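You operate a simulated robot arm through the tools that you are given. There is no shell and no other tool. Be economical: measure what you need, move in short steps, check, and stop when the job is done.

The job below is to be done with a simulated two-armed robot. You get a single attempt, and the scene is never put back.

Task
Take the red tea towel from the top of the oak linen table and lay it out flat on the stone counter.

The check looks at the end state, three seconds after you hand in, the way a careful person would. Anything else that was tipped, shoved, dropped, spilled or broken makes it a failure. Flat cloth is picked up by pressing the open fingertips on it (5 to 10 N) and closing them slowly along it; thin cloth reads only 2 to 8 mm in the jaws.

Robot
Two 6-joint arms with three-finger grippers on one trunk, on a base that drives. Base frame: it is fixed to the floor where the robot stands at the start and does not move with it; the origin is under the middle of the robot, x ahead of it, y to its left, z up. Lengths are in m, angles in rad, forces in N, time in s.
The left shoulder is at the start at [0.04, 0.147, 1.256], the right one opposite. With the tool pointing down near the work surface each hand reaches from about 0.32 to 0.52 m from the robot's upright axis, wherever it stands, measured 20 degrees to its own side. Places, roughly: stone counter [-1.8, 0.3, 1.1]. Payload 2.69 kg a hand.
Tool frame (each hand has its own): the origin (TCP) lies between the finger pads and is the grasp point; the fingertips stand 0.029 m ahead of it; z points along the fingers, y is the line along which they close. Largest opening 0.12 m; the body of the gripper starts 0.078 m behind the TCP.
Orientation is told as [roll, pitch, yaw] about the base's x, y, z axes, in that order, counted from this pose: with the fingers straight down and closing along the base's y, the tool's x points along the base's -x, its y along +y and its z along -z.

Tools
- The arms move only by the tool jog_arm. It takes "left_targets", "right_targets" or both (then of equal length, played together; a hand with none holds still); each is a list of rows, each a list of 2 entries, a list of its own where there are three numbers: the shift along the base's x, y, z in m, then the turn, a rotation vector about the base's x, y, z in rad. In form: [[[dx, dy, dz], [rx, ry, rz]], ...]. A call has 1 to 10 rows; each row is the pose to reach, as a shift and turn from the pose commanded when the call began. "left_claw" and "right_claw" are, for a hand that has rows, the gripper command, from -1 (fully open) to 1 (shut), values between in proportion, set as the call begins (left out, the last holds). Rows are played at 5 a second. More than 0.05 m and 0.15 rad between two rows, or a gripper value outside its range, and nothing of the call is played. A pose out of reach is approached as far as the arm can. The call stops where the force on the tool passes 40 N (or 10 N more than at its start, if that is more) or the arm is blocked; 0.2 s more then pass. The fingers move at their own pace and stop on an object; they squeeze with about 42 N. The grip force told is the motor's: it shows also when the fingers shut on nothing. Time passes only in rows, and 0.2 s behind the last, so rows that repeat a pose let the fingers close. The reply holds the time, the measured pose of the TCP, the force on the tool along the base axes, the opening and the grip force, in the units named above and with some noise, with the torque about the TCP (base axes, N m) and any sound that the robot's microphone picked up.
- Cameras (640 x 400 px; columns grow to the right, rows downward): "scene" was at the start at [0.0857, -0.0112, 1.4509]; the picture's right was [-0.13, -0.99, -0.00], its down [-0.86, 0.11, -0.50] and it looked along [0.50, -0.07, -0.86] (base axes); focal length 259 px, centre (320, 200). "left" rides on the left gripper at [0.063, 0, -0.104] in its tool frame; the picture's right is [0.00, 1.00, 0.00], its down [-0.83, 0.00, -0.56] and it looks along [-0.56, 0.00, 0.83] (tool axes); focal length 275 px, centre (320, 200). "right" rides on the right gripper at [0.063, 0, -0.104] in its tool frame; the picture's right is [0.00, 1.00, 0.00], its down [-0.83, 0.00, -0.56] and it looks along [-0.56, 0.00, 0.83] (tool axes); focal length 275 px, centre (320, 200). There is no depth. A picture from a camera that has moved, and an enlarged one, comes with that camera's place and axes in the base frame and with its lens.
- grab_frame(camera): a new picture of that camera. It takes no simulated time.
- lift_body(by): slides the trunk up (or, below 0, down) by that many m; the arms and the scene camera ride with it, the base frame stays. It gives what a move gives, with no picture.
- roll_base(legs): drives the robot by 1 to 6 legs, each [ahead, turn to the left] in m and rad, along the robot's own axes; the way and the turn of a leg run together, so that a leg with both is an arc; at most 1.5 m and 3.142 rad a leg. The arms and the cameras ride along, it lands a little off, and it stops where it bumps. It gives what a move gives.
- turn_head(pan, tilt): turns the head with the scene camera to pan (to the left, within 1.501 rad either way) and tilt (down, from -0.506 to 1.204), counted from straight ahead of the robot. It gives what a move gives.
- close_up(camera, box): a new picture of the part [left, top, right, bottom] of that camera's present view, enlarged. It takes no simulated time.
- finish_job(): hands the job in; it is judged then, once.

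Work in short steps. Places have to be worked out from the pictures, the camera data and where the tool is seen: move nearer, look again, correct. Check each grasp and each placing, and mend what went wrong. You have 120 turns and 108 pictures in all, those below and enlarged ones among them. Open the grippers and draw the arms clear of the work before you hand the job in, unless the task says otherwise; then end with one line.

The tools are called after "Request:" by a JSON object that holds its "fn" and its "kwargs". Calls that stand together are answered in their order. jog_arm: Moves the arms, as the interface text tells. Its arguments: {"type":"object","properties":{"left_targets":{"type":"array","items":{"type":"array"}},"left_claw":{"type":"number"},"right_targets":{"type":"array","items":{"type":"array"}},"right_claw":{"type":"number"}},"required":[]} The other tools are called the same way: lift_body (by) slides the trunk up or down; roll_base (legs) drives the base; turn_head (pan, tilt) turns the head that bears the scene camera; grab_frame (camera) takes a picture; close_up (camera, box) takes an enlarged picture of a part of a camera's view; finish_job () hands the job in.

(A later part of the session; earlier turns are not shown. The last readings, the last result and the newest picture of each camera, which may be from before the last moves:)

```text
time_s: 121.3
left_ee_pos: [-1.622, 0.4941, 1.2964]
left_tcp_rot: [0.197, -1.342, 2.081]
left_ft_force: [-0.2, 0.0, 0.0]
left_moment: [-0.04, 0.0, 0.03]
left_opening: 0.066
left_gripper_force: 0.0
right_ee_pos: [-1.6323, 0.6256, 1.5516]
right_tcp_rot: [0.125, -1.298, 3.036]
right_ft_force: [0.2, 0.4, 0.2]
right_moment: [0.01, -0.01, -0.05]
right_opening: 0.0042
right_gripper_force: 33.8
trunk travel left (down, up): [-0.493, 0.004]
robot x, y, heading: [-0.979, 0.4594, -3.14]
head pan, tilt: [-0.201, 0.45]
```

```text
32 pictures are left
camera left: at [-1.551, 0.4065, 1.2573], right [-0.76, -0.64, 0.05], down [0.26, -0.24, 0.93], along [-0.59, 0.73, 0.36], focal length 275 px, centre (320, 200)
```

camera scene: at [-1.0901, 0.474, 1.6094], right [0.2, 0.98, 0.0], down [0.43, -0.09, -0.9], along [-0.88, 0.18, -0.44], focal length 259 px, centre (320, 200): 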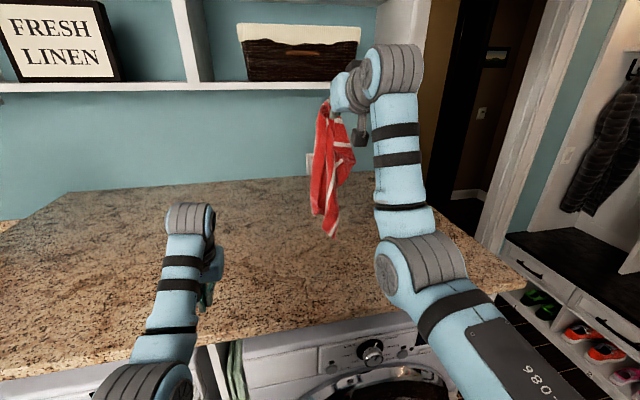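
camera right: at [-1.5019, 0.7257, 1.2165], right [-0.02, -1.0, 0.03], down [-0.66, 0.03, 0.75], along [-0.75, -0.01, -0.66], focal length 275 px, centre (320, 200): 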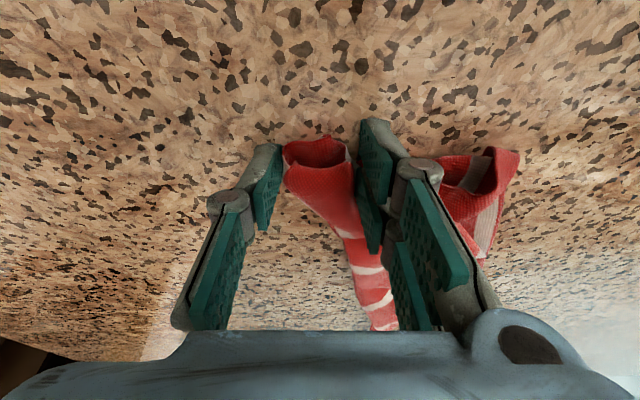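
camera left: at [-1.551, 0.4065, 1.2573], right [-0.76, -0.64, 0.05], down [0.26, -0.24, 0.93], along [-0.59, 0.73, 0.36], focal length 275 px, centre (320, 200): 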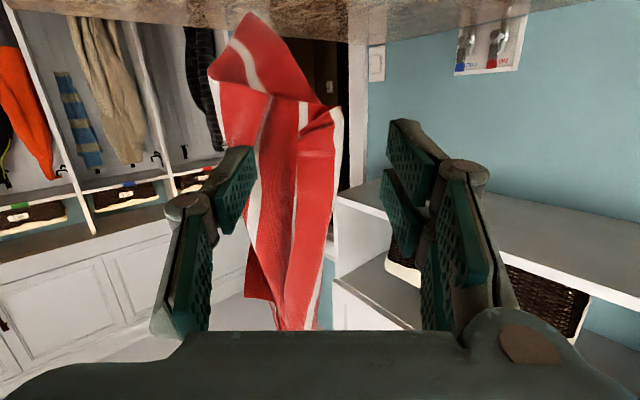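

Clear view: the flap ending at corner b lies right in line with the jaws. I narrow the opening to 5 cm and advance straight onto it, then look before closing.

Request:
{"fn": "jog_arm", "kwargs": {"left_targets": [[[-0.022, 0.026, 0], [0, 0, 0]], [[-0.045, 0.051, 0], [0, 0, 0]], [[-0.068, 0.077, 0], [0, 0, 0]], [[-0.09, 0.102, 0], [0, 0, 0]], [[-0.09, 0.102, 0], [0, 0, 0]]], "left_claw": 0.15}}

Request:
{"fn": "grab_frame", "kwargs": {"camera": "left"}}

```text
time_s: 122.5
left_ee_pos: [-1.6761, 0.5485, 1.2966]
left_tcp_rot: [0.196, -1.343, 2.079]
left_ft_force: [0.4, 0.9, -0.1]
left_moment: [-0.01, 0.01, 0.01]
left_opening: 0.0511
left_gripper_force: 0.0
left hand out of reach, approached as far as the arm can: row 3, 4, 5
right_ee_pos: [-1.6321, 0.6266, 1.5519]
right_tcp_rot: [0.126, -1.297, 3.035]
right_ft_force: [0.3, 0.5, 0.4]
right_moment: [-0.04, 0.01, -0.02]
right_opening: 0.0041
right_gripper_force: 33.6
trunk travel left (down, up): [-0.493, 0.004]
robot x, y, heading: [-0.9791, 0.4612, -3.14]
head pan, tilt: [-0.201, 0.45]
```

```text
31 pictures are left
camera left: at [-1.6025, 0.4608, 1.2574], right [-0.76, -0.64, 0.05], down [0.26, -0.24, 0.93], along [-0.59, 0.73, 0.36], focal length 275 px, centre (320, 200)
```

left: 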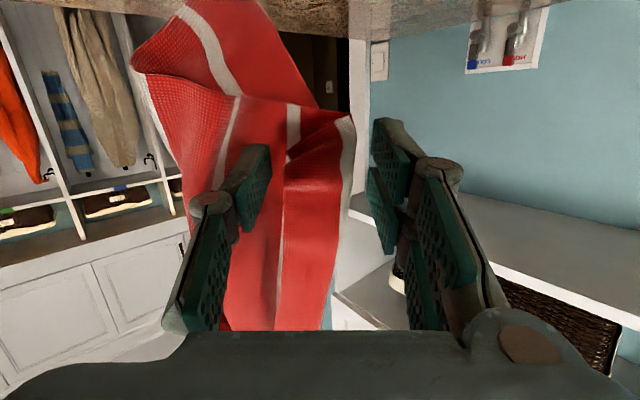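

The left arm is at its limit about 5 cm short; I bring the towel to it by moving the right hand slowly back and left.

Request:
{"fn": "jog_arm", "kwargs": {"right_targets": [[[0.008, -0.01, 0], [0, 0, 0]], [[0.016, -0.02, 0], [0, 0, 0]], [[0.024, -0.03, 0], [0, 0, 0]], [[0.032, -0.04, 0], [0, 0, 0]], [[0.035, -0.045, 0], [0, 0, 0]], [[0.035, -0.045, 0], [0, 0, 0]], [[0.035, -0.045, 0], [0, 0, 0]]]}}

Request:
{"fn": "grab_frame", "kwargs": {"camera": "left"}}

```text
time_s: 124.1
left_ee_pos: [-1.6753, 0.55, 1.2968]
left_tcp_rot: [0.198, -1.342, 2.079]
left_ft_force: [-0.4, -0.2, 0.0]
left_moment: [0.02, 0.0, 0.02]
left_opening: 0.0512
left_gripper_force: 0.0
right_ee_pos: [-1.5948, 0.5831, 1.5515]
right_tcp_rot: [0.128, -1.299, 3.034]
right_ft_force: [-1.1, -0.3, 0.5]
right_moment: [-0.01, -0.02, -0.03]
right_opening: 0.0044
right_gripper_force: 33.0
trunk travel left (down, up): [-0.493, 0.004]
robot x, y, heading: [-0.9786, 0.4576, -3.141]
head pan, tilt: [-0.201, 0.45]
```

```text
30 pictures are left
camera left: at [-1.6023, 0.4608, 1.2573], right [-0.76, -0.64, 0.05], down [0.26, -0.24, 0.93], along [-0.59, 0.73, 0.36], focal length 275 px, centre (320, 200)
```

left: 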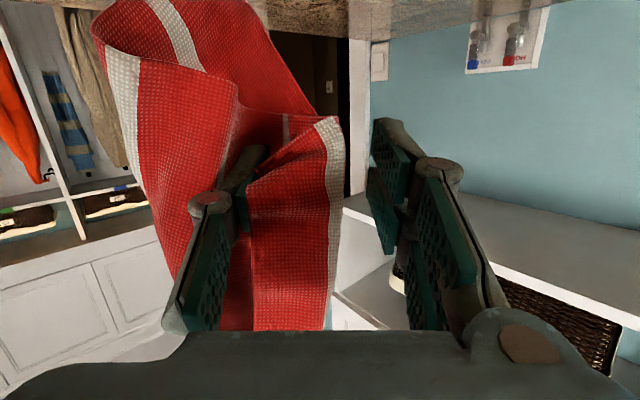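

The flap with corner b sits between the fingers. Closing the left hand.

Request:
{"fn": "jog_arm", "kwargs": {"left_targets": [[[0, 0, 0], [0, 0, 0]], [[0, 0, 0], [0, 0, 0]], [[0, 0, 0], [0, 0, 0]], [[0, 0, 0], [0, 0, 0]]], "left_claw": 1}}

Request:
{"fn": "grab_frame", "kwargs": {"camera": "left"}}

```text
time_s: 125.1
left_ee_pos: [-1.6749, 0.5488, 1.2964]
left_tcp_rot: [0.195, -1.343, 2.082]
left_ft_force: [1.2, 0.1, -0.1]
left_moment: [0.0, 0.02, -0.01]
left_opening: 0.0029
left_gripper_force: 35.6
right_ee_pos: [-1.5955, 0.5812, 1.5522]
right_tcp_rot: [0.125, -1.297, 3.037]
right_ft_force: [-0.1, 0.5, -1.4]
right_moment: [-0.02, 0.01, 0.01]
right_opening: 0.0039
right_gripper_force: 32.5
trunk travel left (down, up): [-0.493, 0.004]
robot x, y, heading: [-0.9812, 0.4592, -3.143]
head pan, tilt: [-0.201, 0.45]
```

```text
29 pictures are left
camera left: at [-1.6025, 0.4599, 1.2573], right [-0.76, -0.64, 0.05], down [0.26, -0.24, 0.93], along [-0.59, 0.73, 0.36], focal length 275 px, centre (320, 200)
```

left: 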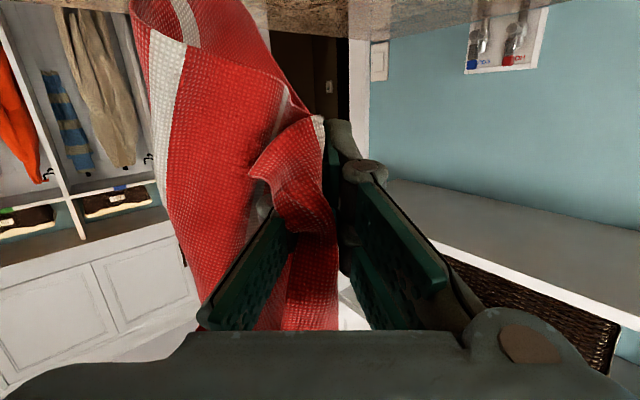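

The left holds the second corner (2.9 mm). I swing it left and up to the height of A, keeping the distance under the edge length, while turning the hand forward again.

Request:
{"fn": "jog_arm", "kwargs": {"left_targets": [[[0.006, -0.035, 0.008], [0, 0, 0.13]], [[0.013, -0.072, 0.02], [0, 0, 0.26]], [[0.02, -0.11, 0.04], [0, 0, 0.39]], [[0.028, -0.145, 0.072], [0, 0, 0.52]], [[0.037, -0.178, 0.108], [0, 0, 0.65]], [[0.047, -0.205, 0.15], [0, 0, 0.78]], [[0.055, -0.225, 0.19], [0, 0, 0.91]]]}}

Request:
{"fn": "grab_frame", "kwargs": {"camera": "scene"}}

```text
refused: row 6 steps farther than a row can; nothing moved
```

```text
28 pictures are left
camera scene: at [-1.0906, 0.4738, 1.6095], right [0.2, 0.98, 0.0], down [0.43, -0.09, -0.9], along [-0.88, 0.18, -0.44], focal length 259 px, centre (320, 200)
```

scene: 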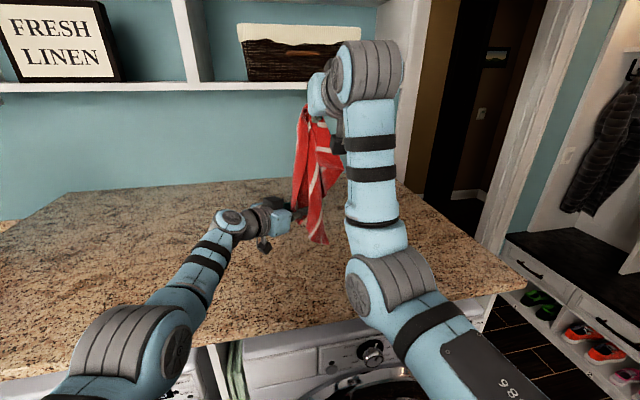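

One row was a bit too long; same path with finer rows.

Request:
{"fn": "jog_arm", "kwargs": {"left_targets": [[[0.005, -0.03, 0.006], [0, 0, 0.1]], [[0.01, -0.06, 0.015], [0, 0, 0.2]], [[0.016, -0.09, 0.03], [0, 0, 0.3]], [[0.022, -0.118, 0.05], [0, 0, 0.4]], [[0.028, -0.145, 0.072], [0, 0, 0.5]], [[0.034, -0.17, 0.1], [0, 0, 0.6]], [[0.041, -0.19, 0.128], [0, 0, 0.7]], [[0.048, -0.21, 0.158], [0, 0, 0.8]], [[0.055, -0.225, 0.19], [0, 0, 0.9]]]}}

Request:
{"fn": "grab_frame", "kwargs": {"camera": "scene"}}

```text
time_s: 127.1
left_ee_pos: [-1.6213, 0.3243, 1.4891]
left_tcp_rot: [0.194, -1.344, 2.983]
left_ft_force: [0.6, 0.8, 1.4]
left_moment: [0.0, 0.06, 0.1]
left_opening: 0.0013
left_gripper_force: 28.4
right_ee_pos: [-1.5948, 0.5813, 1.5529]
right_tcp_rot: [0.127, -1.3, 3.036]
right_ft_force: [0.6, 0.7, 0.6]
right_moment: [0.0, 0.03, -0.01]
right_opening: 0.004
right_gripper_force: 32.5
trunk travel left (down, up): [-0.493, 0.004]
robot x, y, heading: [-0.9793, 0.4582, -3.139]
head pan, tilt: [-0.201, 0.45]
```

```text
27 pictures are left
camera scene: at [-1.0892, 0.4739, 1.6096], right [0.2, 0.98, 0.0], down [0.43, -0.09, -0.9], along [-0.88, 0.18, -0.43], focal length 259 px, centre (320, 200)
```

scene: 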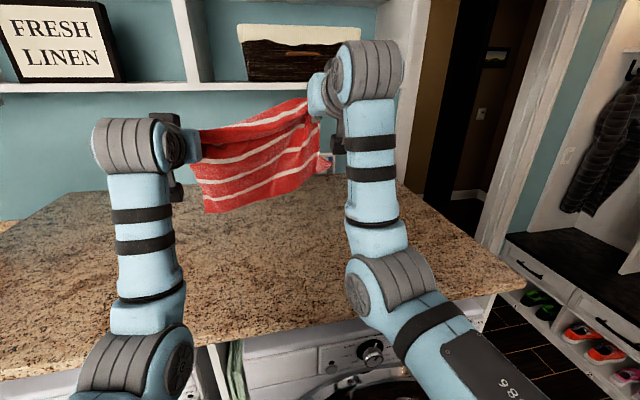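

The towel is now opened, held by two adjacent corners along a long edge and hanging flat. I level the left hand with the right gently.

Request:
{"fn": "jog_arm", "kwargs": {"left_targets": [[[0.005, -0.004, 0.015], [0, 0, 0.02]], [[0.01, -0.008, 0.03], [0, 0, 0.04]], [[0.015, -0.012, 0.045], [0, 0, 0.06]], [[0.02, -0.014, 0.06], [0, 0, 0.08]], [[0.02, -0.014, 0.06], [0, 0, 0.08]]]}}

Request:
{"fn": "grab_frame", "kwargs": {"camera": "scene"}}

```text
time_s: 128.3
left_ee_pos: [-1.6003, 0.312, 1.5474]
left_tcp_rot: [0.197, -1.341, 3.063]
left_ft_force: [-0.3, -0.4, -0.2]
left_moment: [0.02, -0.03, -0.01]
left_opening: 0.0029
left_gripper_force: 35.4
right_ee_pos: [-1.594, 0.5811, 1.5512]
right_tcp_rot: [0.125, -1.298, 3.037]
right_ft_force: [-0.3, -0.4, -0.5]
right_moment: [-0.04, 0.01, -0.02]
right_opening: 0.0044
right_gripper_force: 34.1
trunk travel left (down, up): [-0.493, 0.004]
robot x, y, heading: [-0.9787, 0.4586, -3.143]
head pan, tilt: [-0.201, 0.45]
```

```text
26 pictures are left
camera scene: at [-1.0898, 0.4735, 1.6095], right [0.2, 0.98, 0.0], down [0.43, -0.09, -0.9], along [-0.88, 0.18, -0.44], focal length 259 px, centre (320, 200)
```

scene: 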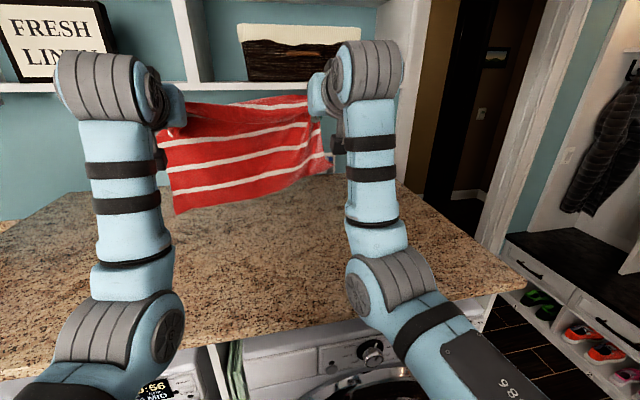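

Good spread. Now I drive ahead 0.22 m so the hanging edge comes over the middle of the counter.

Request:
{"fn": "roll_base", "kwargs": {"legs": [[0.22, 0]]}}

Request:
{"fn": "jog_arm", "kwargs": {"left_targets": [[[0, 0, -0.03], [0, 0, 0]], [[0, 0, -0.06], [0, 0, 0]], [[0, 0, -0.09], [0, 0, 0]], [[0, 0, -0.12], [0, 0, 0]]], "right_targets": [[[0, 0.005, -0.03], [0, 0, 0]], [[0, 0.01, -0.06], [0, 0, 0]], [[0, 0.013, -0.1], [0, 0, 0]], [[0, 0.015, -0.14], [0, 0, 0]]]}}

Request:
{"fn": "turn_head", "kwargs": {"pan": 0, "tilt": 0.6}}

Request:
{"fn": "grab_frame", "kwargs": {"camera": "scene"}}

```text
time_s: 130.0
left_ee_pos: [-1.8107, 0.3085, 1.5507]
left_tcp_rot: [0.199, -1.347, 3.061]
left_ft_force: [3.5, 1.5, 1.3]
left_moment: [0.04, -0.01, -0.11]
left_opening: 0.0013
left_gripper_force: 33.6
right_ee_pos: [-1.806, 0.5782, 1.5551]
right_tcp_rot: [0.128, -1.303, 3.039]
right_ft_force: [1.2, 0.0, 0.0]
right_moment: [-0.03, -0.02, 0.02]
right_opening: 0.0041
right_gripper_force: 32.7
trunk travel left (down, up): [-0.493, 0.004]
robot x, y, heading: [-1.1978, 0.456, -3.135]
head pan, tilt: [-0.201, 0.45]
```

```text
time_s: 131.0
left_ee_pos: [-1.8188, 0.3103, 1.4258]
left_tcp_rot: [0.194, -1.341, 3.065]
left_ft_force: [2.5, 7.9, 0.3]
left_moment: [-0.1, -0.02, -0.03]
left_opening: 0.0009
left_gripper_force: 30.9
right_ee_pos: [-1.8162, 0.5928, 1.4104]
right_tcp_rot: [0.127, -1.298, 3.039]
right_ft_force: [-0.1, -8.5, 0.3]
right_moment: [0.14, 0.04, 0.27]
right_opening: 0.0041
right_gripper_force: 33.2
trunk travel left (down, up): [-0.493, 0.004]
robot x, y, heading: [-1.1956, 0.4554, -3.135]
head pan, tilt: [-0.201, 0.45]
```

```text
time_s: 131.7
left_ee_pos: [-1.8175, 0.3087, 1.427]
left_tcp_rot: [0.195, -1.343, 3.064]
left_ft_force: [0.3, 7.6, -0.1]
left_moment: [-0.1, 0.05, -0.03]
left_opening: 0.0011
left_gripper_force: 29.4
right_ee_pos: [-1.8133, 0.5948, 1.4119]
right_tcp_rot: [0.128, -1.299, 3.041]
right_ft_force: [0.2, -10.0, 0.1]
right_moment: [0.09, 0.0, 0.27]
right_opening: 0.004
right_gripper_force: 33.0
trunk travel left (down, up): [-0.493, 0.004]
robot x, y, heading: [-1.1932, 0.4597, -3.135]
head pan, tilt: [0.0, 0.6]
```

```text
25 pictures are left
camera scene: at [-1.3065, 0.4547, 1.5959], right [-0.01, 1.0, 0.0], down [0.57, 0.0, -0.82], along [-0.82, -0.01, -0.57], focal length 259 px, centre (320, 200)
```

scene: 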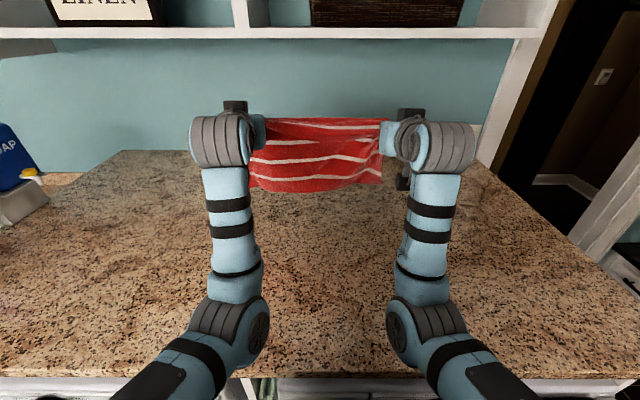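

Nicely spread but 8–10 N taut; I relax by 8 mm and lower until the bottom edge nears the counter.

Request:
{"fn": "jog_arm", "kwargs": {"left_targets": [[[0, 0.002, 0], [0, 0, 0]], [[0, 0.003, -0.02], [0, 0, 0]], [[0, 0.003, -0.04], [0, 0, 0]], [[0, 0.003, -0.06], [0, 0, 0]], [[0, 0.003, -0.08], [0, 0, 0]], [[0, 0.003, -0.1], [0, 0, 0]]], "right_targets": [[[0, -0.006, 0], [0, 0, 0]], [[0, -0.006, -0.02], [0, 0, 0]], [[0, -0.006, -0.04], [0, 0, 0]], [[0, -0.006, -0.06], [0, 0, 0]], [[0, -0.006, -0.08], [0, 0, 0]], [[0, -0.006, -0.1], [0, 0, 0]]]}}

Request:
{"fn": "grab_frame", "kwargs": {"camera": "scene"}}

```text
time_s: 133.1
left_ee_pos: [-1.8164, 0.311, 1.3291]
left_tcp_rot: [0.205, -1.345, 3.059]
left_ft_force: [-0.4, -0.2, -0.2]
left_moment: [0.1, -0.03, 0.03]
left_opening: 0.0009
left_gripper_force: 30.0
right_ee_pos: [-1.8147, 0.5867, 1.3123]
right_tcp_rot: [0.128, -1.302, 3.042]
right_ft_force: [-0.4, -1.0, -0.8]
right_moment: [0.0, -0.02, 0.03]
right_opening: 0.0042
right_gripper_force: 32.9
trunk travel left (down, up): [-0.493, 0.004]
robot x, y, heading: [-1.1963, 0.4579, -3.132]
head pan, tilt: [0.0, 0.6]
```

```text
24 pictures are left
camera scene: at [-1.3061, 0.4544, 1.5959], right [-0.01, 1.0, 0.0], down [0.57, 0.0, -0.82], along [-0.82, -0.01, -0.57], focal length 259 px, centre (320, 200)
```

scene: 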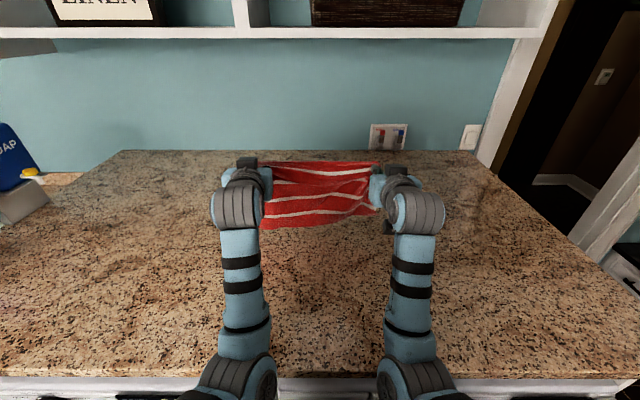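

The bottom edge is about to touch. Now alternate lowering and backing to lay the towel out toward the robot.

Request:
{"fn": "jog_arm", "kwargs": {"left_targets": [[[0, 0, -0.02], [0, 0, 0]], [[0, 0, -0.045], [0, 0, 0]]], "right_targets": [[[0, 0, -0.015], [0, 0, 0]], [[0, 0, -0.035], [0, 0, 0]]]}}

Request:
{"fn": "roll_base", "kwargs": {"legs": [[-0.05, 0]]}}

Request:
{"fn": "jog_arm", "kwargs": {"left_targets": [[[0, 0, -0.02], [0, 0, 0]], [[0, 0, -0.045], [0, 0, 0]]], "right_targets": [[[0, 0, -0.02], [0, 0, 0]], [[0, 0, -0.045], [0, 0, 0]]]}}

Request:
{"fn": "roll_base", "kwargs": {"legs": [[-0.05, 0]]}}

Request:
{"fn": "grab_frame", "kwargs": {"camera": "scene"}}

```text
time_s: 133.7
left_ee_pos: [-1.8186, 0.3018, 1.2924]
left_tcp_rot: [0.266, -1.357, 3.007]
left_ft_force: [0.1, 6.9, -0.3]
left_moment: [-0.03, 0.02, -0.2]
left_opening: 0.0016
left_gripper_force: 30.6
right_ee_pos: [-1.815, 0.5853, 1.2751]
right_tcp_rot: [0.127, -1.3, 3.04]
right_ft_force: [0.6, -6.8, -0.2]
right_moment: [0.08, -0.03, 0.16]
right_opening: 0.0043
right_gripper_force: 33.3
trunk travel left (down, up): [-0.493, 0.004]
robot x, y, heading: [-1.1946, 0.4575, -3.139]
head pan, tilt: [0.0, 0.6]
```

```text
time_s: 134.6
left_ee_pos: [-1.7782, 0.3018, 1.28]
left_tcp_rot: [0.267, -1.34, 3.011]
left_ft_force: [-1.4, 9.7, -2.4]
left_moment: [-0.09, 0.02, -0.03]
left_opening: 0.0013
left_gripper_force: 29.8
right_ee_pos: [-1.7752, 0.5859, 1.2702]
right_tcp_rot: [0.124, -1.288, 3.048]
right_ft_force: [0.5, -8.5, -1.3]
right_moment: [0.12, 0.01, 0.24]
right_opening: 0.004
right_gripper_force: 32.8
trunk travel left (down, up): [-0.493, 0.004]
robot x, y, heading: [-1.1445, 0.4605, -3.13]
head pan, tilt: [0.0, 0.6]
```

```text
time_s: 135.2
left_ee_pos: [-1.774, 0.2955, 1.2501]
left_tcp_rot: [0.341, -1.361, 2.944]
left_ft_force: [-2.5, 14.3, -0.4]
left_moment: [-0.12, 0.0, -0.08]
left_opening: 0.0025
left_gripper_force: 31.3
right_ee_pos: [-1.7676, 0.584, 1.2291]
right_tcp_rot: [0.13, -1.299, 3.041]
right_ft_force: [0.3, -15.3, 1.3]
right_moment: [0.23, 0.04, 0.4]
right_opening: 0.0045
right_gripper_force: 33.1
trunk travel left (down, up): [-0.493, 0.004]
robot x, y, heading: [-1.1464, 0.4554, -3.131]
head pan, tilt: [0.0, 0.6]
```

```text
time_s: 136.2
left_ee_pos: [-1.7299, 0.2933, 1.2396]
left_tcp_rot: [0.34, -1.345, 2.948]
left_ft_force: [-2.0, 18.0, -1.6]
left_moment: [-0.14, -0.01, -0.2]
left_opening: 0.0019
left_gripper_force: 32.3
right_ee_pos: [-1.7258, 0.5841, 1.2247]
right_tcp_rot: [0.125, -1.289, 3.048]
right_ft_force: [0.0, -18.7, -1.1]
right_moment: [0.27, 0.0, 0.53]
right_opening: 0.0043
right_gripper_force: 33.4
trunk travel left (down, up): [-0.493, 0.004]
robot x, y, heading: [-1.0986, 0.4573, -3.136]
head pan, tilt: [0.0, 0.6]
```

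```text
23 pictures are left
camera scene: at [-1.2197, 0.4552, 1.5948], right [-0.01, 1.0, 0.0], down [0.57, 0.0, -0.82], along [-0.82, -0.01, -0.57], focal length 259 px, centre (320, 200)
```

scene: 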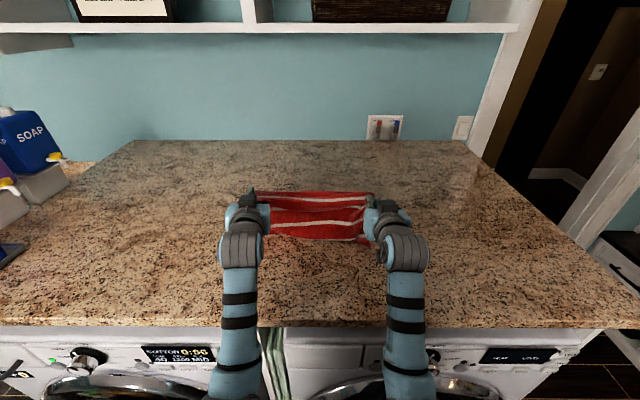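

Lowering forces the left hand outward (18 N tension). I ease the right hand inward at once and shift both hands slightly forward.

Request:
{"fn": "jog_arm", "kwargs": {"left_targets": [[[-0.01, 0.003, 0], [0, 0, 0]], [[-0.02, 0.005, 0], [0, 0, 0]], [[-0.02, 0.005, 0], [0, 0, 0]]], "right_targets": [[[-0.01, -0.008, 0], [0, 0, 0]], [[-0.02, -0.014, 0], [0, 0, 0]], [[-0.02, -0.014, 0], [0, 0, 0]]]}}

```text
time_s: 137.0
left_ee_pos: [-1.7412, 0.298, 1.246]
left_tcp_rot: [0.347, -1.353, 2.942]
left_ft_force: [2.3, -0.2, 1.5]
left_moment: [0.03, -0.05, -0.22]
left_opening: 0.0013
left_gripper_force: 33.3
right_ee_pos: [-1.7356, 0.5699, 1.2288]
right_tcp_rot: [0.126, -1.298, 3.043]
right_ft_force: [-0.8, 0.3, 0.5]
right_moment: [-0.01, -0.01, 0.01]
right_opening: 0.0037
right_gripper_force: 32.5
trunk travel left (down, up): [-0.493, 0.004]
robot x, y, heading: [-1.095, 0.4583, -3.138]
head pan, tilt: [0.0, 0.6]
```

Tension gone. Continue: back, lower, compensating the sideways drift with the right hand.

Request:
{"fn": "roll_base", "kwargs": {"legs": [[-0.06, 0]]}}

Request:
{"fn": "jog_arm", "kwargs": {"left_targets": [[[-0.005, 0.002, -0.02], [0, 0, 0]], [[-0.01, 0.004, -0.04], [0, 0, 0]], [[-0.015, 0.004, -0.06], [0, 0, 0]]], "right_targets": [[[-0.005, -0.004, -0.016], [0, 0, 0]], [[-0.01, -0.008, -0.032], [0, 0, 0]], [[-0.015, -0.01, -0.045], [0, 0, 0]]]}}

Request:
{"fn": "grab_frame", "kwargs": {"camera": "scene"}}

```text
time_s: 137.9
left_ee_pos: [-1.6915, 0.2984, 1.2407]
left_tcp_rot: [0.341, -1.343, 2.949]
left_ft_force: [3.2, 2.1, -0.8]
left_moment: [-0.01, 0.1, 0.16]
left_opening: 0.0006
left_gripper_force: 28.7
right_ee_pos: [-1.6872, 0.571, 1.2238]
right_tcp_rot: [0.124, -1.29, 3.047]
right_ft_force: [-1.3, -0.7, -0.6]
right_moment: [-0.02, 0.03, -0.01]
right_opening: 0.0038
right_gripper_force: 32.2
trunk travel left (down, up): [-0.493, 0.004]
robot x, y, heading: [-1.0324, 0.461, -3.131]
head pan, tilt: [0.0, 0.6]
```

```text
time_s: 138.7
left_ee_pos: [-1.6978, 0.3029, 1.184]
left_tcp_rot: [0.346, -1.352, 2.942]
left_ft_force: [5.8, 3.9, 0.4]
left_moment: [0.02, 0.05, -0.25]
left_opening: 0.0033
left_gripper_force: 30.6
right_ee_pos: [-1.6934, 0.5601, 1.1836]
right_tcp_rot: [0.128, -1.296, 3.044]
right_ft_force: [0.8, 0.2, 0.3]
right_moment: [-0.01, 0.02, -0.04]
right_opening: 0.004
right_gripper_force: 32.7
trunk travel left (down, up): [-0.493, 0.004]
robot x, y, heading: [-1.0357, 0.4614, -3.132]
head pan, tilt: [0.0, 0.6]
```

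```text
22 pictures are left
camera scene: at [-1.1494, 0.4552, 1.5957], right [-0.01, 1.0, 0.0], down [0.57, 0.01, -0.82], along [-0.82, -0.01, -0.57], focal length 259 px, centre (320, 200)
```

scene: 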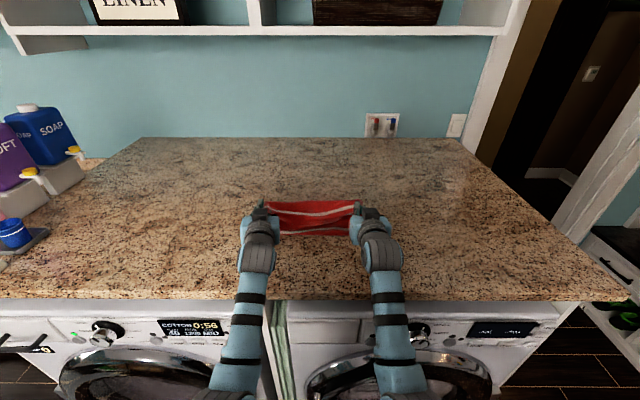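

Let me check with a wrist camera whether the lower part lies out flat on the far side.

Request:
{"fn": "grab_frame", "kwargs": {"camera": "right"}}

```text
21 pictures are left
camera right: at [-1.5749, 0.5637, 1.151], right [0.03, -1.0, 0.03], down [0.31, 0.04, 0.95], along [-0.95, -0.01, 0.31], focal length 275 px, centre (320, 200)
```

right: 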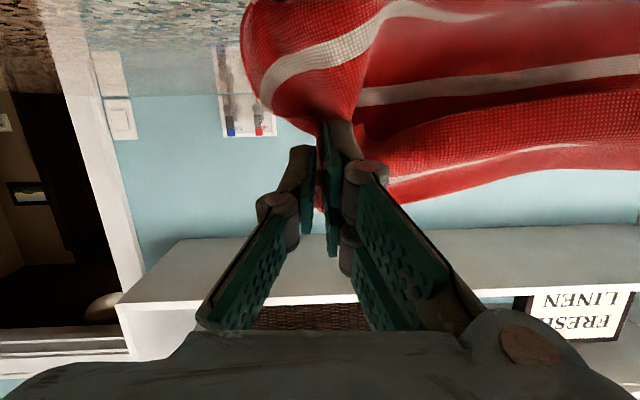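

Not conclusive; I keep lowering to about z 1.14 while backing 4 cm, then look from above.

Request:
{"fn": "roll_base", "kwargs": {"legs": [[-0.04, 0]]}}

Request:
{"fn": "jog_arm", "kwargs": {"left_targets": [[[-0.003, 0.004, -0.015], [0, 0, 0]], [[-0.006, 0.005, -0.03], [0, 0, 0]], [[-0.01, 0.005, -0.042], [0, 0, 0]]], "right_targets": [[[-0.003, -0.002, -0.015], [0, 0, 0]], [[-0.006, -0.002, -0.03], [0, 0, 0]], [[-0.01, -0.002, -0.042], [0, 0, 0]]]}}

Request:
{"fn": "close_up", "kwargs": {"camera": "scene", "box": [210, 160, 434, 300]}}

```text
time_s: 139.6
left_ee_pos: [-1.6659, 0.3035, 1.1792]
left_tcp_rot: [0.342, -1.345, 2.945]
left_ft_force: [-1.1, -2.2, -0.3]
left_moment: [-0.01, 0.01, 0.06]
left_opening: 0.0034
left_gripper_force: 36.4
right_ee_pos: [-1.6598, 0.5621, 1.1804]
right_tcp_rot: [0.124, -1.289, 3.047]
right_ft_force: [-0.7, -1.0, -0.4]
right_moment: [0.0, 0.03, 0.02]
right_opening: 0.0044
right_gripper_force: 33.4
trunk travel left (down, up): [-0.493, 0.004]
robot x, y, heading: [-0.9961, 0.4591, -3.132]
head pan, tilt: [0.0, 0.6]
```

```text
time_s: 140.3
left_ee_pos: [-1.6611, 0.3071, 1.1654]
left_tcp_rot: [0.378, -1.375, 2.913]
left_ft_force: [14.4, 1.7, 20.1]
left_moment: [0.54, -3.54, -0.19]
left_opening: 0.0021
left_gripper_force: 30.2
right_ee_pos: [-1.654, 0.5594, 1.1528]
right_tcp_rot: [0.129, -1.299, 3.046]
right_ft_force: [-1.2, 0.1, -0.1]
right_moment: [-0.05, 0.01, 0.0]
right_opening: 0.0041
right_gripper_force: 33.7
trunk travel left (down, up): [-0.493, 0.004]
robot x, y, heading: [-0.9959, 0.4617, -3.132]
head pan, tilt: [0.0, 0.6]
stopped in row 3 (left hand): the force on the tool passed its limit at 53 N (the readings are from after the stop); the commanded pose is now the measured one
```

```text
2.86 times, centred on (322, 230) of scene
camera zoom: at [-1.1018, 0.4565, 1.5963], right [-0.01, 1.0, 0.0], down [0.56, 0.01, -0.83], along [-0.83, -0.01, -0.56], focal length 740 px, centre (314, 114)
```

zoom: 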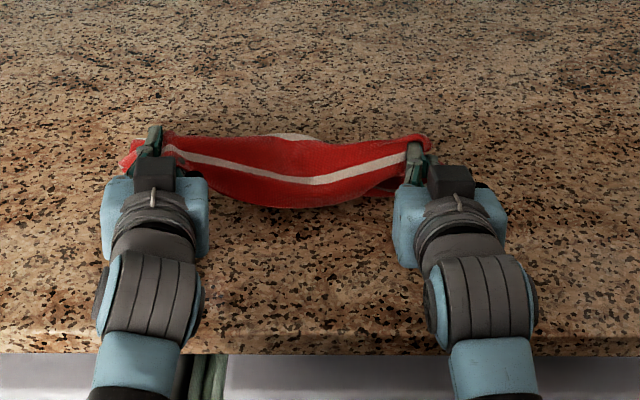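

The wrist camera housing under the tilted left hand touched the counter, so final lowering needs less tilt. I raise slightly, then draw back 8 cm to straighten the towel.

Request:
{"fn": "jog_arm", "kwargs": {"left_targets": [[[0, 0, 0.012], [0, 0, 0]], [[0, 0, 0.02], [0, -0.05, 0]]], "right_targets": [[[0, 0, 0.015], [0, 0, 0]], [[0, 0, 0.03], [0, -0.05, 0]]]}}

Request:
{"fn": "roll_base", "kwargs": {"legs": [[-0.08, 0]]}}

Request:
{"fn": "close_up", "kwargs": {"camera": "scene", "box": [210, 160, 434, 300]}}

```text
time_s: 140.9
left_ee_pos: [-1.6634, 0.3075, 1.1802]
left_tcp_rot: [0.326, -1.318, 2.966]
left_ft_force: [1.7, 6.5, 0.4]
left_moment: [-0.09, 0.02, 0.43]
left_opening: 0.0003
left_gripper_force: 28.8
right_ee_pos: [-1.656, 0.5574, 1.1802]
right_tcp_rot: [0.111, -1.249, 3.062]
right_ft_force: [-0.9, 0.0, -0.1]
right_moment: [-0.02, 0.03, -0.01]
right_opening: 0.0044
right_gripper_force: 33.1
trunk travel left (down, up): [-0.493, 0.004]
robot x, y, heading: [-1.0001, 0.4592, -3.126]
head pan, tilt: [0.0, 0.6]
```

```text
time_s: 142.0
left_ee_pos: [-1.5943, 0.3075, 1.174]
left_tcp_rot: [0.317, -1.309, 2.971]
left_ft_force: [0.5, 1.6, -0.8]
left_moment: [-0.01, 0.04, 0.03]
left_opening: 0.0023
left_gripper_force: 30.0
right_ee_pos: [-1.5874, 0.5583, 1.1751]
right_tcp_rot: [0.107, -1.238, 3.064]
right_ft_force: [-0.4, 0.3, 0.2]
right_moment: [-0.03, 0.07, 0.01]
right_opening: 0.004
right_gripper_force: 33.5
trunk travel left (down, up): [-0.493, 0.004]
robot x, y, heading: [-0.918, 0.4607, -3.135]
head pan, tilt: [0.0, 0.6]
```

```text
2.86 times, centred on (322, 230) of scene
camera zoom: at [-1.0416, 0.4562, 1.5947], right [-0.01, 1.0, 0.0], down [0.57, 0.01, -0.82], along [-0.82, -0.01, -0.57], focal length 740 px, centre (314, 114)
```

zoom: 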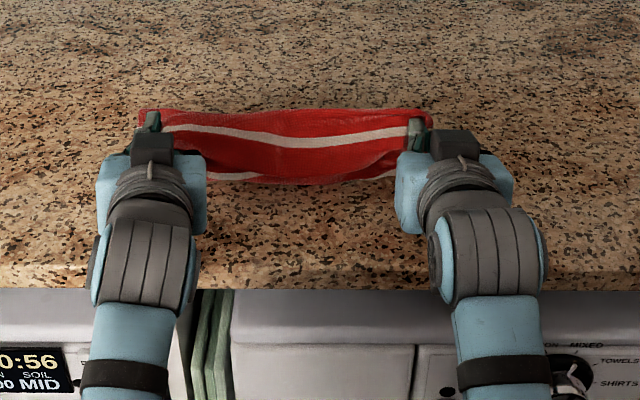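

No fabric shows in front of the contact line, so the lower part is lying out on the far side as intended. Now I lower the held edge with less tilt while drawing back a bit.

Request:
{"fn": "jog_arm", "kwargs": {"left_targets": [[[0.008, 0, -0.003], [0, -0.12, 0]], [[0.016, 0, -0.01], [0, -0.24, 0]], [[0.024, 0, -0.018], [0, -0.36, 0]], [[0.032, 0, -0.028], [0, -0.48, 0]], [[0.038, 0, -0.036], [0, -0.6, 0]], [[0.042, 0, -0.042], [0, -0.7, 0]], [[0.042, 0, -0.046], [0, -0.7, 0]]], "right_targets": [[[0.008, 0, -0.003], [0, -0.12, 0]], [[0.016, 0, -0.01], [0, -0.24, 0]], [[0.024, 0, -0.018], [0, -0.36, 0]], [[0.032, 0, -0.028], [0, -0.48, 0]], [[0.038, 0, -0.036], [0, -0.6, 0]], [[0.042, 0, -0.042], [0, -0.7, 0]], [[0.042, 0, -0.046], [0, -0.7, 0]]]}}

Request:
{"fn": "close_up", "kwargs": {"camera": "scene", "box": [210, 160, 434, 300]}}

```text
time_s: 143.6
left_ee_pos: [-1.5412, 0.3089, 1.1351]
left_tcp_rot: [0.184, -0.622, 3.087]
left_ft_force: [-1.4, -1.3, -0.8]
left_moment: [-0.14, 0.01, 0.1]
left_opening: 0.0037
left_gripper_force: 35.7
right_ee_pos: [-1.5336, 0.56, 1.1358]
right_tcp_rot: [0.049, -0.545, 3.11]
right_ft_force: [0.0, 0.2, -0.2]
right_moment: [0.0, 0.01, 0.02]
right_opening: 0.004
right_gripper_force: 33.3
trunk travel left (down, up): [-0.493, 0.004]
robot x, y, heading: [-0.9196, 0.4575, -3.13]
head pan, tilt: [0.0, 0.6]
```

```text
2.86 times, centred on (322, 230) of scene
camera zoom: at [-1.0257, 0.4568, 1.5961], right [-0.01, 1.0, 0.0], down [0.56, 0.01, -0.83], along [-0.83, -0.01, -0.56], focal length 740 px, centre (314, 114)
```

zoom: 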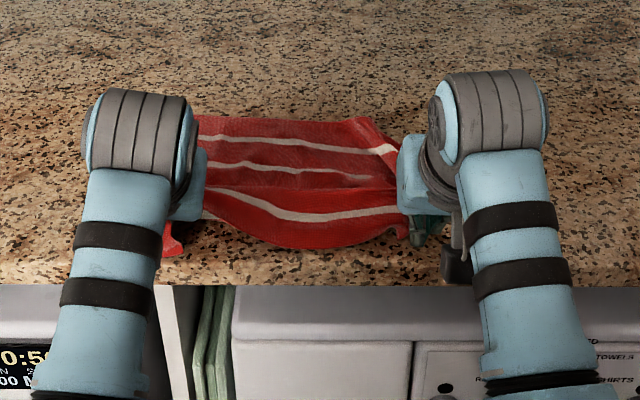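

Excellent, the towel lies mostly flat with its stripes visible. I spread the hands to take out the slack, then lower and release.

Request:
{"fn": "jog_arm", "kwargs": {"left_targets": [[[0, -0.005, 0], [0, 0, 0]], [[0, -0.01, -0.002], [0, 0, 0]], [[0, -0.014, -0.004], [0, 0, 0]], [[0, -0.016, -0.005], [0, 0, 0]]], "right_targets": [[[0, 0.005, 0], [0, 0, 0]], [[0, 0.01, -0.002], [0, 0, 0]], [[0, 0.014, -0.004], [0, 0, 0]], [[0, 0.016, -0.005], [0, 0, 0]]]}}

Request:
{"fn": "close_up", "kwargs": {"camera": "scene", "box": [210, 160, 434, 300]}}

```text
time_s: 144.6
left_ee_pos: [-1.5398, 0.2899, 1.134]
left_tcp_rot: [0.183, -0.633, 3.088]
left_ft_force: [-0.9, 3.2, 23.5]
left_moment: [-0.5, -0.03, -0.01]
left_opening: 0.0027
left_gripper_force: 29.7
right_ee_pos: [-1.532, 0.5714, 1.134]
right_tcp_rot: [0.051, -0.556, 3.114]
right_ft_force: [-6.6, -16.4, 13.5]
right_moment: [-0.49, 0.17, 0.23]
right_opening: 0.0043
right_gripper_force: 33.5
trunk travel left (down, up): [-0.493, 0.004]
robot x, y, heading: [-0.9199, 0.4614, -3.131]
head pan, tilt: [0.0, 0.6]
```

```text
2.86 times, centred on (322, 230) of scene
camera zoom: at [-1.0207, 0.4543, 1.5967], right [-0.01, 1.0, 0.0], down [0.56, 0.01, -0.83], along [-0.83, -0.01, -0.56], focal length 740 px, centre (314, 114)
```

zoom: 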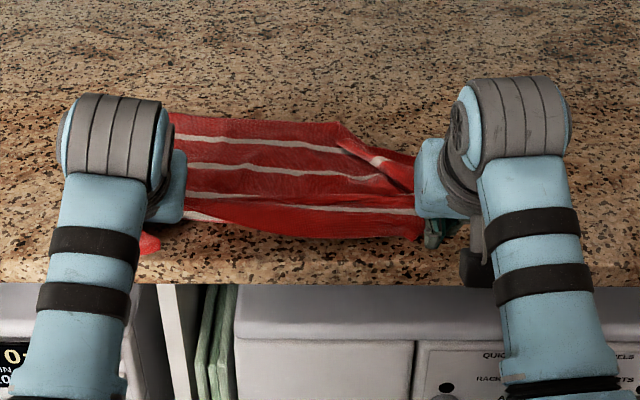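

Taut and touching the counter. I release both hands by opening gently, then lift them straight up and back.

Request:
{"fn": "jog_arm", "kwargs": {"left_targets": [[[0, 0.003, 0.001], [0, 0, 0]], [[0, 0.003, 0.001], [0, 0, 0]], [[0, 0.003, 0.001], [0, 0, 0]]], "right_targets": [[[0, -0.004, 0.001], [0, 0, 0]], [[0, -0.004, 0.001], [0, 0, 0]], [[0, -0.004, 0.001], [0, 0, 0]]], "left_claw": 0.2, "right_claw": 0.2}}

Request:
{"fn": "jog_arm", "kwargs": {"left_targets": [[[0, 0, 0.03], [0, 0, 0]], [[0, -0.01, 0.07], [0, 0, 0]], [[0, -0.05, 0.1], [0, 0.1, 0]], [[0, -0.09, 0.12], [0, 0.2, 0]], [[0, -0.13, 0.14], [0, 0.3, 0]]], "right_targets": [[[0, 0, 0.03], [0, 0, 0]], [[0, 0.01, 0.07], [0, 0, 0]], [[0, 0.05, 0.1], [0, 0.1, 0]], [[0, 0.09, 0.12], [0, 0.2, 0]], [[0, 0.13, 0.14], [0, 0.3, 0]]]}}

Request:
{"fn": "close_up", "kwargs": {"camera": "scene", "box": [210, 160, 434, 300]}}

```text
time_s: 145.4
left_ee_pos: [-1.5409, 0.2957, 1.13]
left_tcp_rot: [0.186, -0.624, 3.087]
left_ft_force: [-2.2, -1.2, 11.4]
left_moment: [-0.2, 0.03, 0.03]
left_opening: 0.0502
left_gripper_force: 0.1
right_ee_pos: [-1.5334, 0.5715, 1.1321]
right_tcp_rot: [0.05, -0.549, 3.113]
right_ft_force: [3.0, -1.1, 3.6]
right_moment: [-0.14, -0.13, 0.09]
right_opening: 0.0517
right_gripper_force: 0.9
trunk travel left (down, up): [-0.493, 0.004]
robot x, y, heading: [-0.9186, 0.4631, -3.135]
head pan, tilt: [0.0, 0.6]
```

```text
time_s: 146.6
left_ee_pos: [-1.5418, 0.166, 1.2716]
left_tcp_rot: [0.21, -0.922, 3.068]
left_ft_force: [0.8, 0.1, -0.7]
left_moment: [-0.03, 0.03, -0.01]
left_opening: 0.0479
left_gripper_force: 0.0
right_ee_pos: [-1.5324, 0.7035, 1.271]
right_tcp_rot: [0.063, -0.85, 3.102]
right_ft_force: [-0.5, -0.1, -0.6]
right_moment: [0.0, 0.0, 0.0]
right_opening: 0.0479
right_gripper_force: 0.0
trunk travel left (down, up): [-0.493, 0.004]
robot x, y, heading: [-0.9175, 0.4578, -3.128]
head pan, tilt: [0.0, 0.6]
```

```text
2.86 times, centred on (322, 230) of scene
camera zoom: at [-1.0264, 0.4568, 1.596], right [-0.01, 1.0, 0.0], down [0.56, 0.01, -0.83], along [-0.83, -0.01, -0.56], focal length 740 px, centre (314, 114)
```

zoom: 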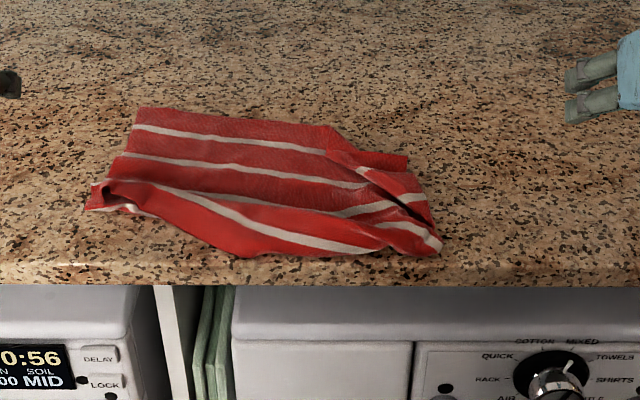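

The towel lies nearly flat, but about 5 cm of its near band (fifth stripe) is folded under, with some creases at the right. Dragging the far edge away will unroll that flap. I move the base ahead and slightly left to reach the far corners.

Request:
{"fn": "roll_base", "kwargs": {"legs": [[0.1, 0.5], [0.1, -0.5]]}}

Request:
{"fn": "turn_head", "kwargs": {"pan": 0, "tilt": 0.9}}

Request:
{"fn": "grab_frame", "kwargs": {"camera": "scene"}}

```text
time_s: 149.8
left_ee_pos: [-1.7313, 0.1092, 1.2728]
left_tcp_rot: [0.21, -0.923, 3.076]
left_ft_force: [-0.1, -0.3, 0.4]
left_moment: [0.01, -0.01, -0.03]
left_opening: 0.0481
left_gripper_force: 0.1
right_ee_pos: [-1.7261, 0.6448, 1.2723]
right_tcp_rot: [0.06, -0.848, 3.11]
right_ft_force: [0.1, 0.1, 0.5]
right_moment: [-0.03, 0.04, -0.01]
right_opening: 0.0482
right_gripper_force: 0.1
trunk travel left (down, up): [-0.493, 0.004]
robot x, y, heading: [-1.1076, 0.4094, -3.123]
head pan, tilt: [0.0, 0.6]
```

```text
time_s: 150.6
left_ee_pos: [-1.7328, 0.1096, 1.2728]
left_tcp_rot: [0.212, -0.923, 3.075]
left_ft_force: [0.6, -0.6, -0.1]
left_moment: [0.0, 0.01, -0.04]
left_opening: 0.0478
left_gripper_force: 0.0
right_ee_pos: [-1.7277, 0.6466, 1.2699]
right_tcp_rot: [0.063, -0.847, 3.111]
right_ft_force: [0.0, 0.0, 0.9]
right_moment: [0.0, -0.03, 0.01]
right_opening: 0.0479
right_gripper_force: 0.1
trunk travel left (down, up): [-0.493, 0.004]
robot x, y, heading: [-1.1102, 0.4065, -3.129]
head pan, tilt: [0.0, 0.901]
```

```text
15 pictures are left
camera scene: at [-1.2065, 0.4045, 1.5712], right [-0.02, 1.0, 0.0], down [0.78, 0.01, -0.62], along [-0.62, -0.01, -0.78], focal length 259 px, centre (320, 200)
```

scene: 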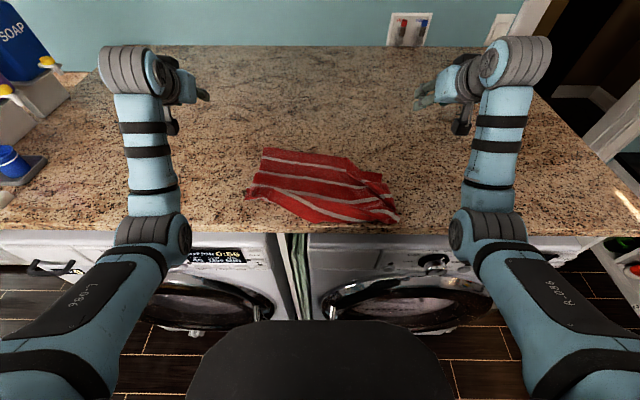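

I get the corners: far-left (−1.761, 0.238), far-right (−1.675, 0.545). Backing 5 cm for the right arm's range, then bringing both hands over these far corners with less tilt.

Request:
{"fn": "roll_base", "kwargs": {"legs": [[-0.05, 0]]}}

Request:
{"fn": "jog_arm", "kwargs": {"left_targets": [[[-0.01, 0.03, -0.01], [0.03, -0.1, 0]], [[-0.02, 0.06, -0.03], [0.06, -0.2, 0]], [[-0.03, 0.09, -0.05], [0.1, -0.3, 0]], [[-0.04, 0.12, -0.07], [0.13, -0.4, 0]], [[-0.048, 0.15, -0.09], [0.17, -0.5, 0]], [[-0.054, 0.17, -0.11], [0.17, -0.5, 0]], [[-0.054, 0.17, -0.11], [0.17, -0.5, 0]]], "right_targets": [[[0.005, -0.025, -0.01], [0.01, -0.1, 0]], [[0.01, -0.05, -0.03], [0.02, -0.2, 0]], [[0.015, -0.075, -0.05], [0.03, -0.3, 0]], [[0.02, -0.1, -0.07], [0.04, -0.4, 0]], [[0.024, -0.12, -0.09], [0.05, -0.45, 0]], [[0.027, -0.14, -0.11], [0.05, -0.45, 0]], [[0.027, -0.14, -0.11], [0.05, -0.45, 0]]], "left_claw": 0, "right_claw": 0}}

Request:
{"fn": "grab_frame", "kwargs": {"camera": "left"}}

Request:
{"fn": "grab_frame", "kwargs": {"camera": "right"}}

```text
time_s: 151.5
left_ee_pos: [-1.6948, 0.112, 1.2652]
left_tcp_rot: [0.211, -0.909, 3.078]
left_ft_force: [-1.5, 0.6, -1.3]
left_moment: [-0.01, -0.04, 0.01]
left_opening: 0.0482
left_gripper_force: 0.1
right_ee_pos: [-1.69, 0.6478, 1.2654]
right_tcp_rot: [0.064, -0.835, 3.11]
right_ft_force: [-0.5, 0.0, -0.8]
right_moment: [0.03, -0.07, -0.02]
right_opening: 0.048
right_gripper_force: 0.0
trunk travel left (down, up): [-0.493, 0.004]
robot x, y, heading: [-1.0579, 0.4049, -3.125]
head pan, tilt: [0.0, 0.901]
```

```text
time_s: 153.1
left_ee_pos: [-1.7123, 0.2722, 1.1651]
left_tcp_rot: [-0.001, -0.42, -3.07]
left_ft_force: [0.7, -1.0, 0.1]
left_moment: [0.01, -0.03, -0.02]
left_opening: 0.0597
left_gripper_force: 0.0
left hand out of reach, approached as far as the arm can: row 5, 6, 7
right_ee_pos: [-1.6503, 0.5053, 1.1585]
right_tcp_rot: [-0.007, -0.397, -3.133]
right_ft_force: [-0.4, 0.8, 0.2]
right_moment: [0.0, 0.01, 0.02]
right_opening: 0.06
right_gripper_force: 0.0
trunk travel left (down, up): [-0.493, 0.004]
robot x, y, heading: [-1.058, 0.4101, -3.121]
head pan, tilt: [0.0, 0.901]
```

```text
14 pictures are left
camera left: at [-1.6142, 0.2792, 1.2339], right [0.07, -1.0, 0.0], down [-0.53, -0.04, 0.85], along [-0.84, -0.06, -0.53], focal length 275 px, centre (320, 200)
```

left: 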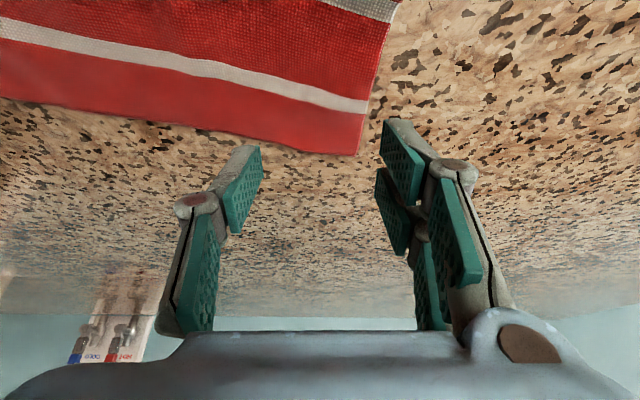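

```text
13 pictures are left
camera right: at [-1.5515, 0.5078, 1.2311], right [0.01, -1.0, -0.01], down [-0.55, -0.01, 0.83], along [-0.83, -0.01, -0.55], focal length 275 px, centre (320, 200)
```

right: 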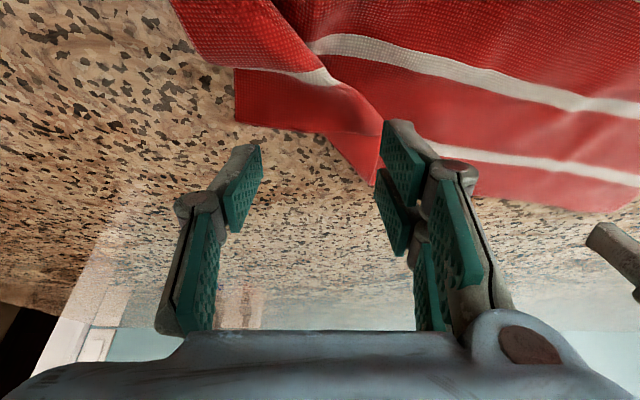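

Left corner confirmed at (−1.763, 0.240), right corner D at (−1.665, 0.557) with a pleat next to it. I align and lower to near contact.

Request:
{"fn": "jog_arm", "kwargs": {"left_targets": [[[-0.01, 0.004, -0.008], [0, 0, 0]], [[-0.022, 0.008, -0.018], [0, 0, 0]], [[-0.022, 0.008, -0.027], [0, 0, 0]], [[-0.022, 0.008, -0.033], [0, 0, 0]], [[-0.022, 0.008, -0.033], [0, 0, 0]]], "right_targets": [[[0.004, 0.006, -0.008], [0, 0, 0]], [[0.009, 0.012, -0.016], [0, 0, 0]], [[0.009, 0.012, -0.022], [0, 0, 0]], [[0.009, 0.012, -0.026], [0, 0, 0]], [[0.009, 0.012, -0.026], [0, 0, 0]]]}}

```text
time_s: 154.3
left_ee_pos: [-1.7116, 0.274, 1.1378]
left_tcp_rot: [-0.003, -0.418, -3.07]
left_ft_force: [0.4, -0.7, 0.4]
left_moment: [-0.03, 0.01, -0.02]
left_opening: 0.06
left_gripper_force: 0.0
left hand out of reach, approached as far as the arm can: row 1, 2, 3, 4, 5
right_ee_pos: [-1.641, 0.5184, 1.1345]
right_tcp_rot: [-0.004, -0.399, -3.132]
right_ft_force: [0.5, -1.4, 2.3]
right_moment: [-0.05, 0.0, -0.01]
right_opening: 0.0601
right_gripper_force: 0.5
trunk travel left (down, up): [-0.493, 0.004]
robot x, y, heading: [-1.0602, 0.4098, -3.126]
head pan, tilt: [0.0, 0.901]
```

Left is at its reach limit 2.5 cm short. I raise 1 cm, move the base 2.5 cm ahead and let the right hand compensate, then lower again.

Request:
{"fn": "jog_arm", "kwargs": {"left_targets": [[[0, 0, 0.01], [0, 0, 0]]], "right_targets": [[[0.005, 0, 0.012], [0, 0, 0]]]}}

Request:
{"fn": "roll_base", "kwargs": {"legs": [[0.026, 0]]}}

Request:
{"fn": "jog_arm", "kwargs": {"left_targets": [[[0, 0.002, -0.01], [0, 0, 0]], [[0, 0.002, -0.017], [0, 0, 0]], [[0, 0.002, -0.019], [0, 0, 0]], [[0, 0.002, -0.019], [0, 0, 0]]], "right_targets": [[[0.01, 0, 0], [0, 0, 0]], [[0.02, 0, -0.006], [0, 0, 0]], [[0.02, 0, -0.012], [0, 0, 0]], [[0.02, 0, -0.013], [0, 0, 0]]]}}

```text
time_s: 154.7
left_ee_pos: [-1.7116, 0.2727, 1.1506]
left_tcp_rot: [-0.002, -0.418, -3.07]
left_ft_force: [-0.3, 0.1, -0.4]
left_moment: [0.02, -0.03, 0.0]
left_opening: 0.0603
left_gripper_force: 0.1
right_ee_pos: [-1.6369, 0.5194, 1.1465]
right_tcp_rot: [-0.005, -0.396, -3.132]
right_ft_force: [0.3, 0.6, -0.3]
right_moment: [0.01, -0.03, 0.01]
right_opening: 0.0599
right_gripper_force: 0.1
trunk travel left (down, up): [-0.493, 0.004]
robot x, y, heading: [-1.0577, 0.4136, -3.122]
head pan, tilt: [0.0, 0.901]
```

```text
time_s: 155.5
left_ee_pos: [-1.7339, 0.2732, 1.1521]
left_tcp_rot: [-0.002, -0.423, -3.07]
left_ft_force: [0.9, 0.0, 0.6]
left_moment: [-0.02, 0.05, 0.01]
left_opening: 0.0599
left_gripper_force: 0.0
right_ee_pos: [-1.6568, 0.519, 1.1496]
right_tcp_rot: [-0.004, -0.399, -3.133]
right_ft_force: [0.6, 0.7, 1.2]
right_moment: [0.03, 0.04, 0.0]
right_opening: 0.0598
right_gripper_force: 0.1
trunk travel left (down, up): [-0.493, 0.004]
robot x, y, heading: [-1.0851, 0.4088, -3.125]
head pan, tilt: [0.0, 0.901]
```

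```text
time_s: 156.5
left_ee_pos: [-1.7376, 0.2764, 1.13]
left_tcp_rot: [-0.004, -0.42, -3.069]
left_ft_force: [-1.7, 0.3, 5.6]
left_moment: [-0.15, 0.05, -0.09]
left_opening: 0.0624
left_gripper_force: 0.0
right_ee_pos: [-1.6407, 0.5174, 1.1367]
right_tcp_rot: [-0.007, -0.4, -3.133]
right_ft_force: [0.3, 0.2, 3.4]
right_moment: [-0.11, -0.04, -0.01]
right_opening: 0.0604
right_gripper_force: 0.4
trunk travel left (down, up): [-0.493, 0.004]
robot x, y, heading: [-1.0833, 0.4097, -3.119]
head pan, tilt: [0.0, 0.901]
```

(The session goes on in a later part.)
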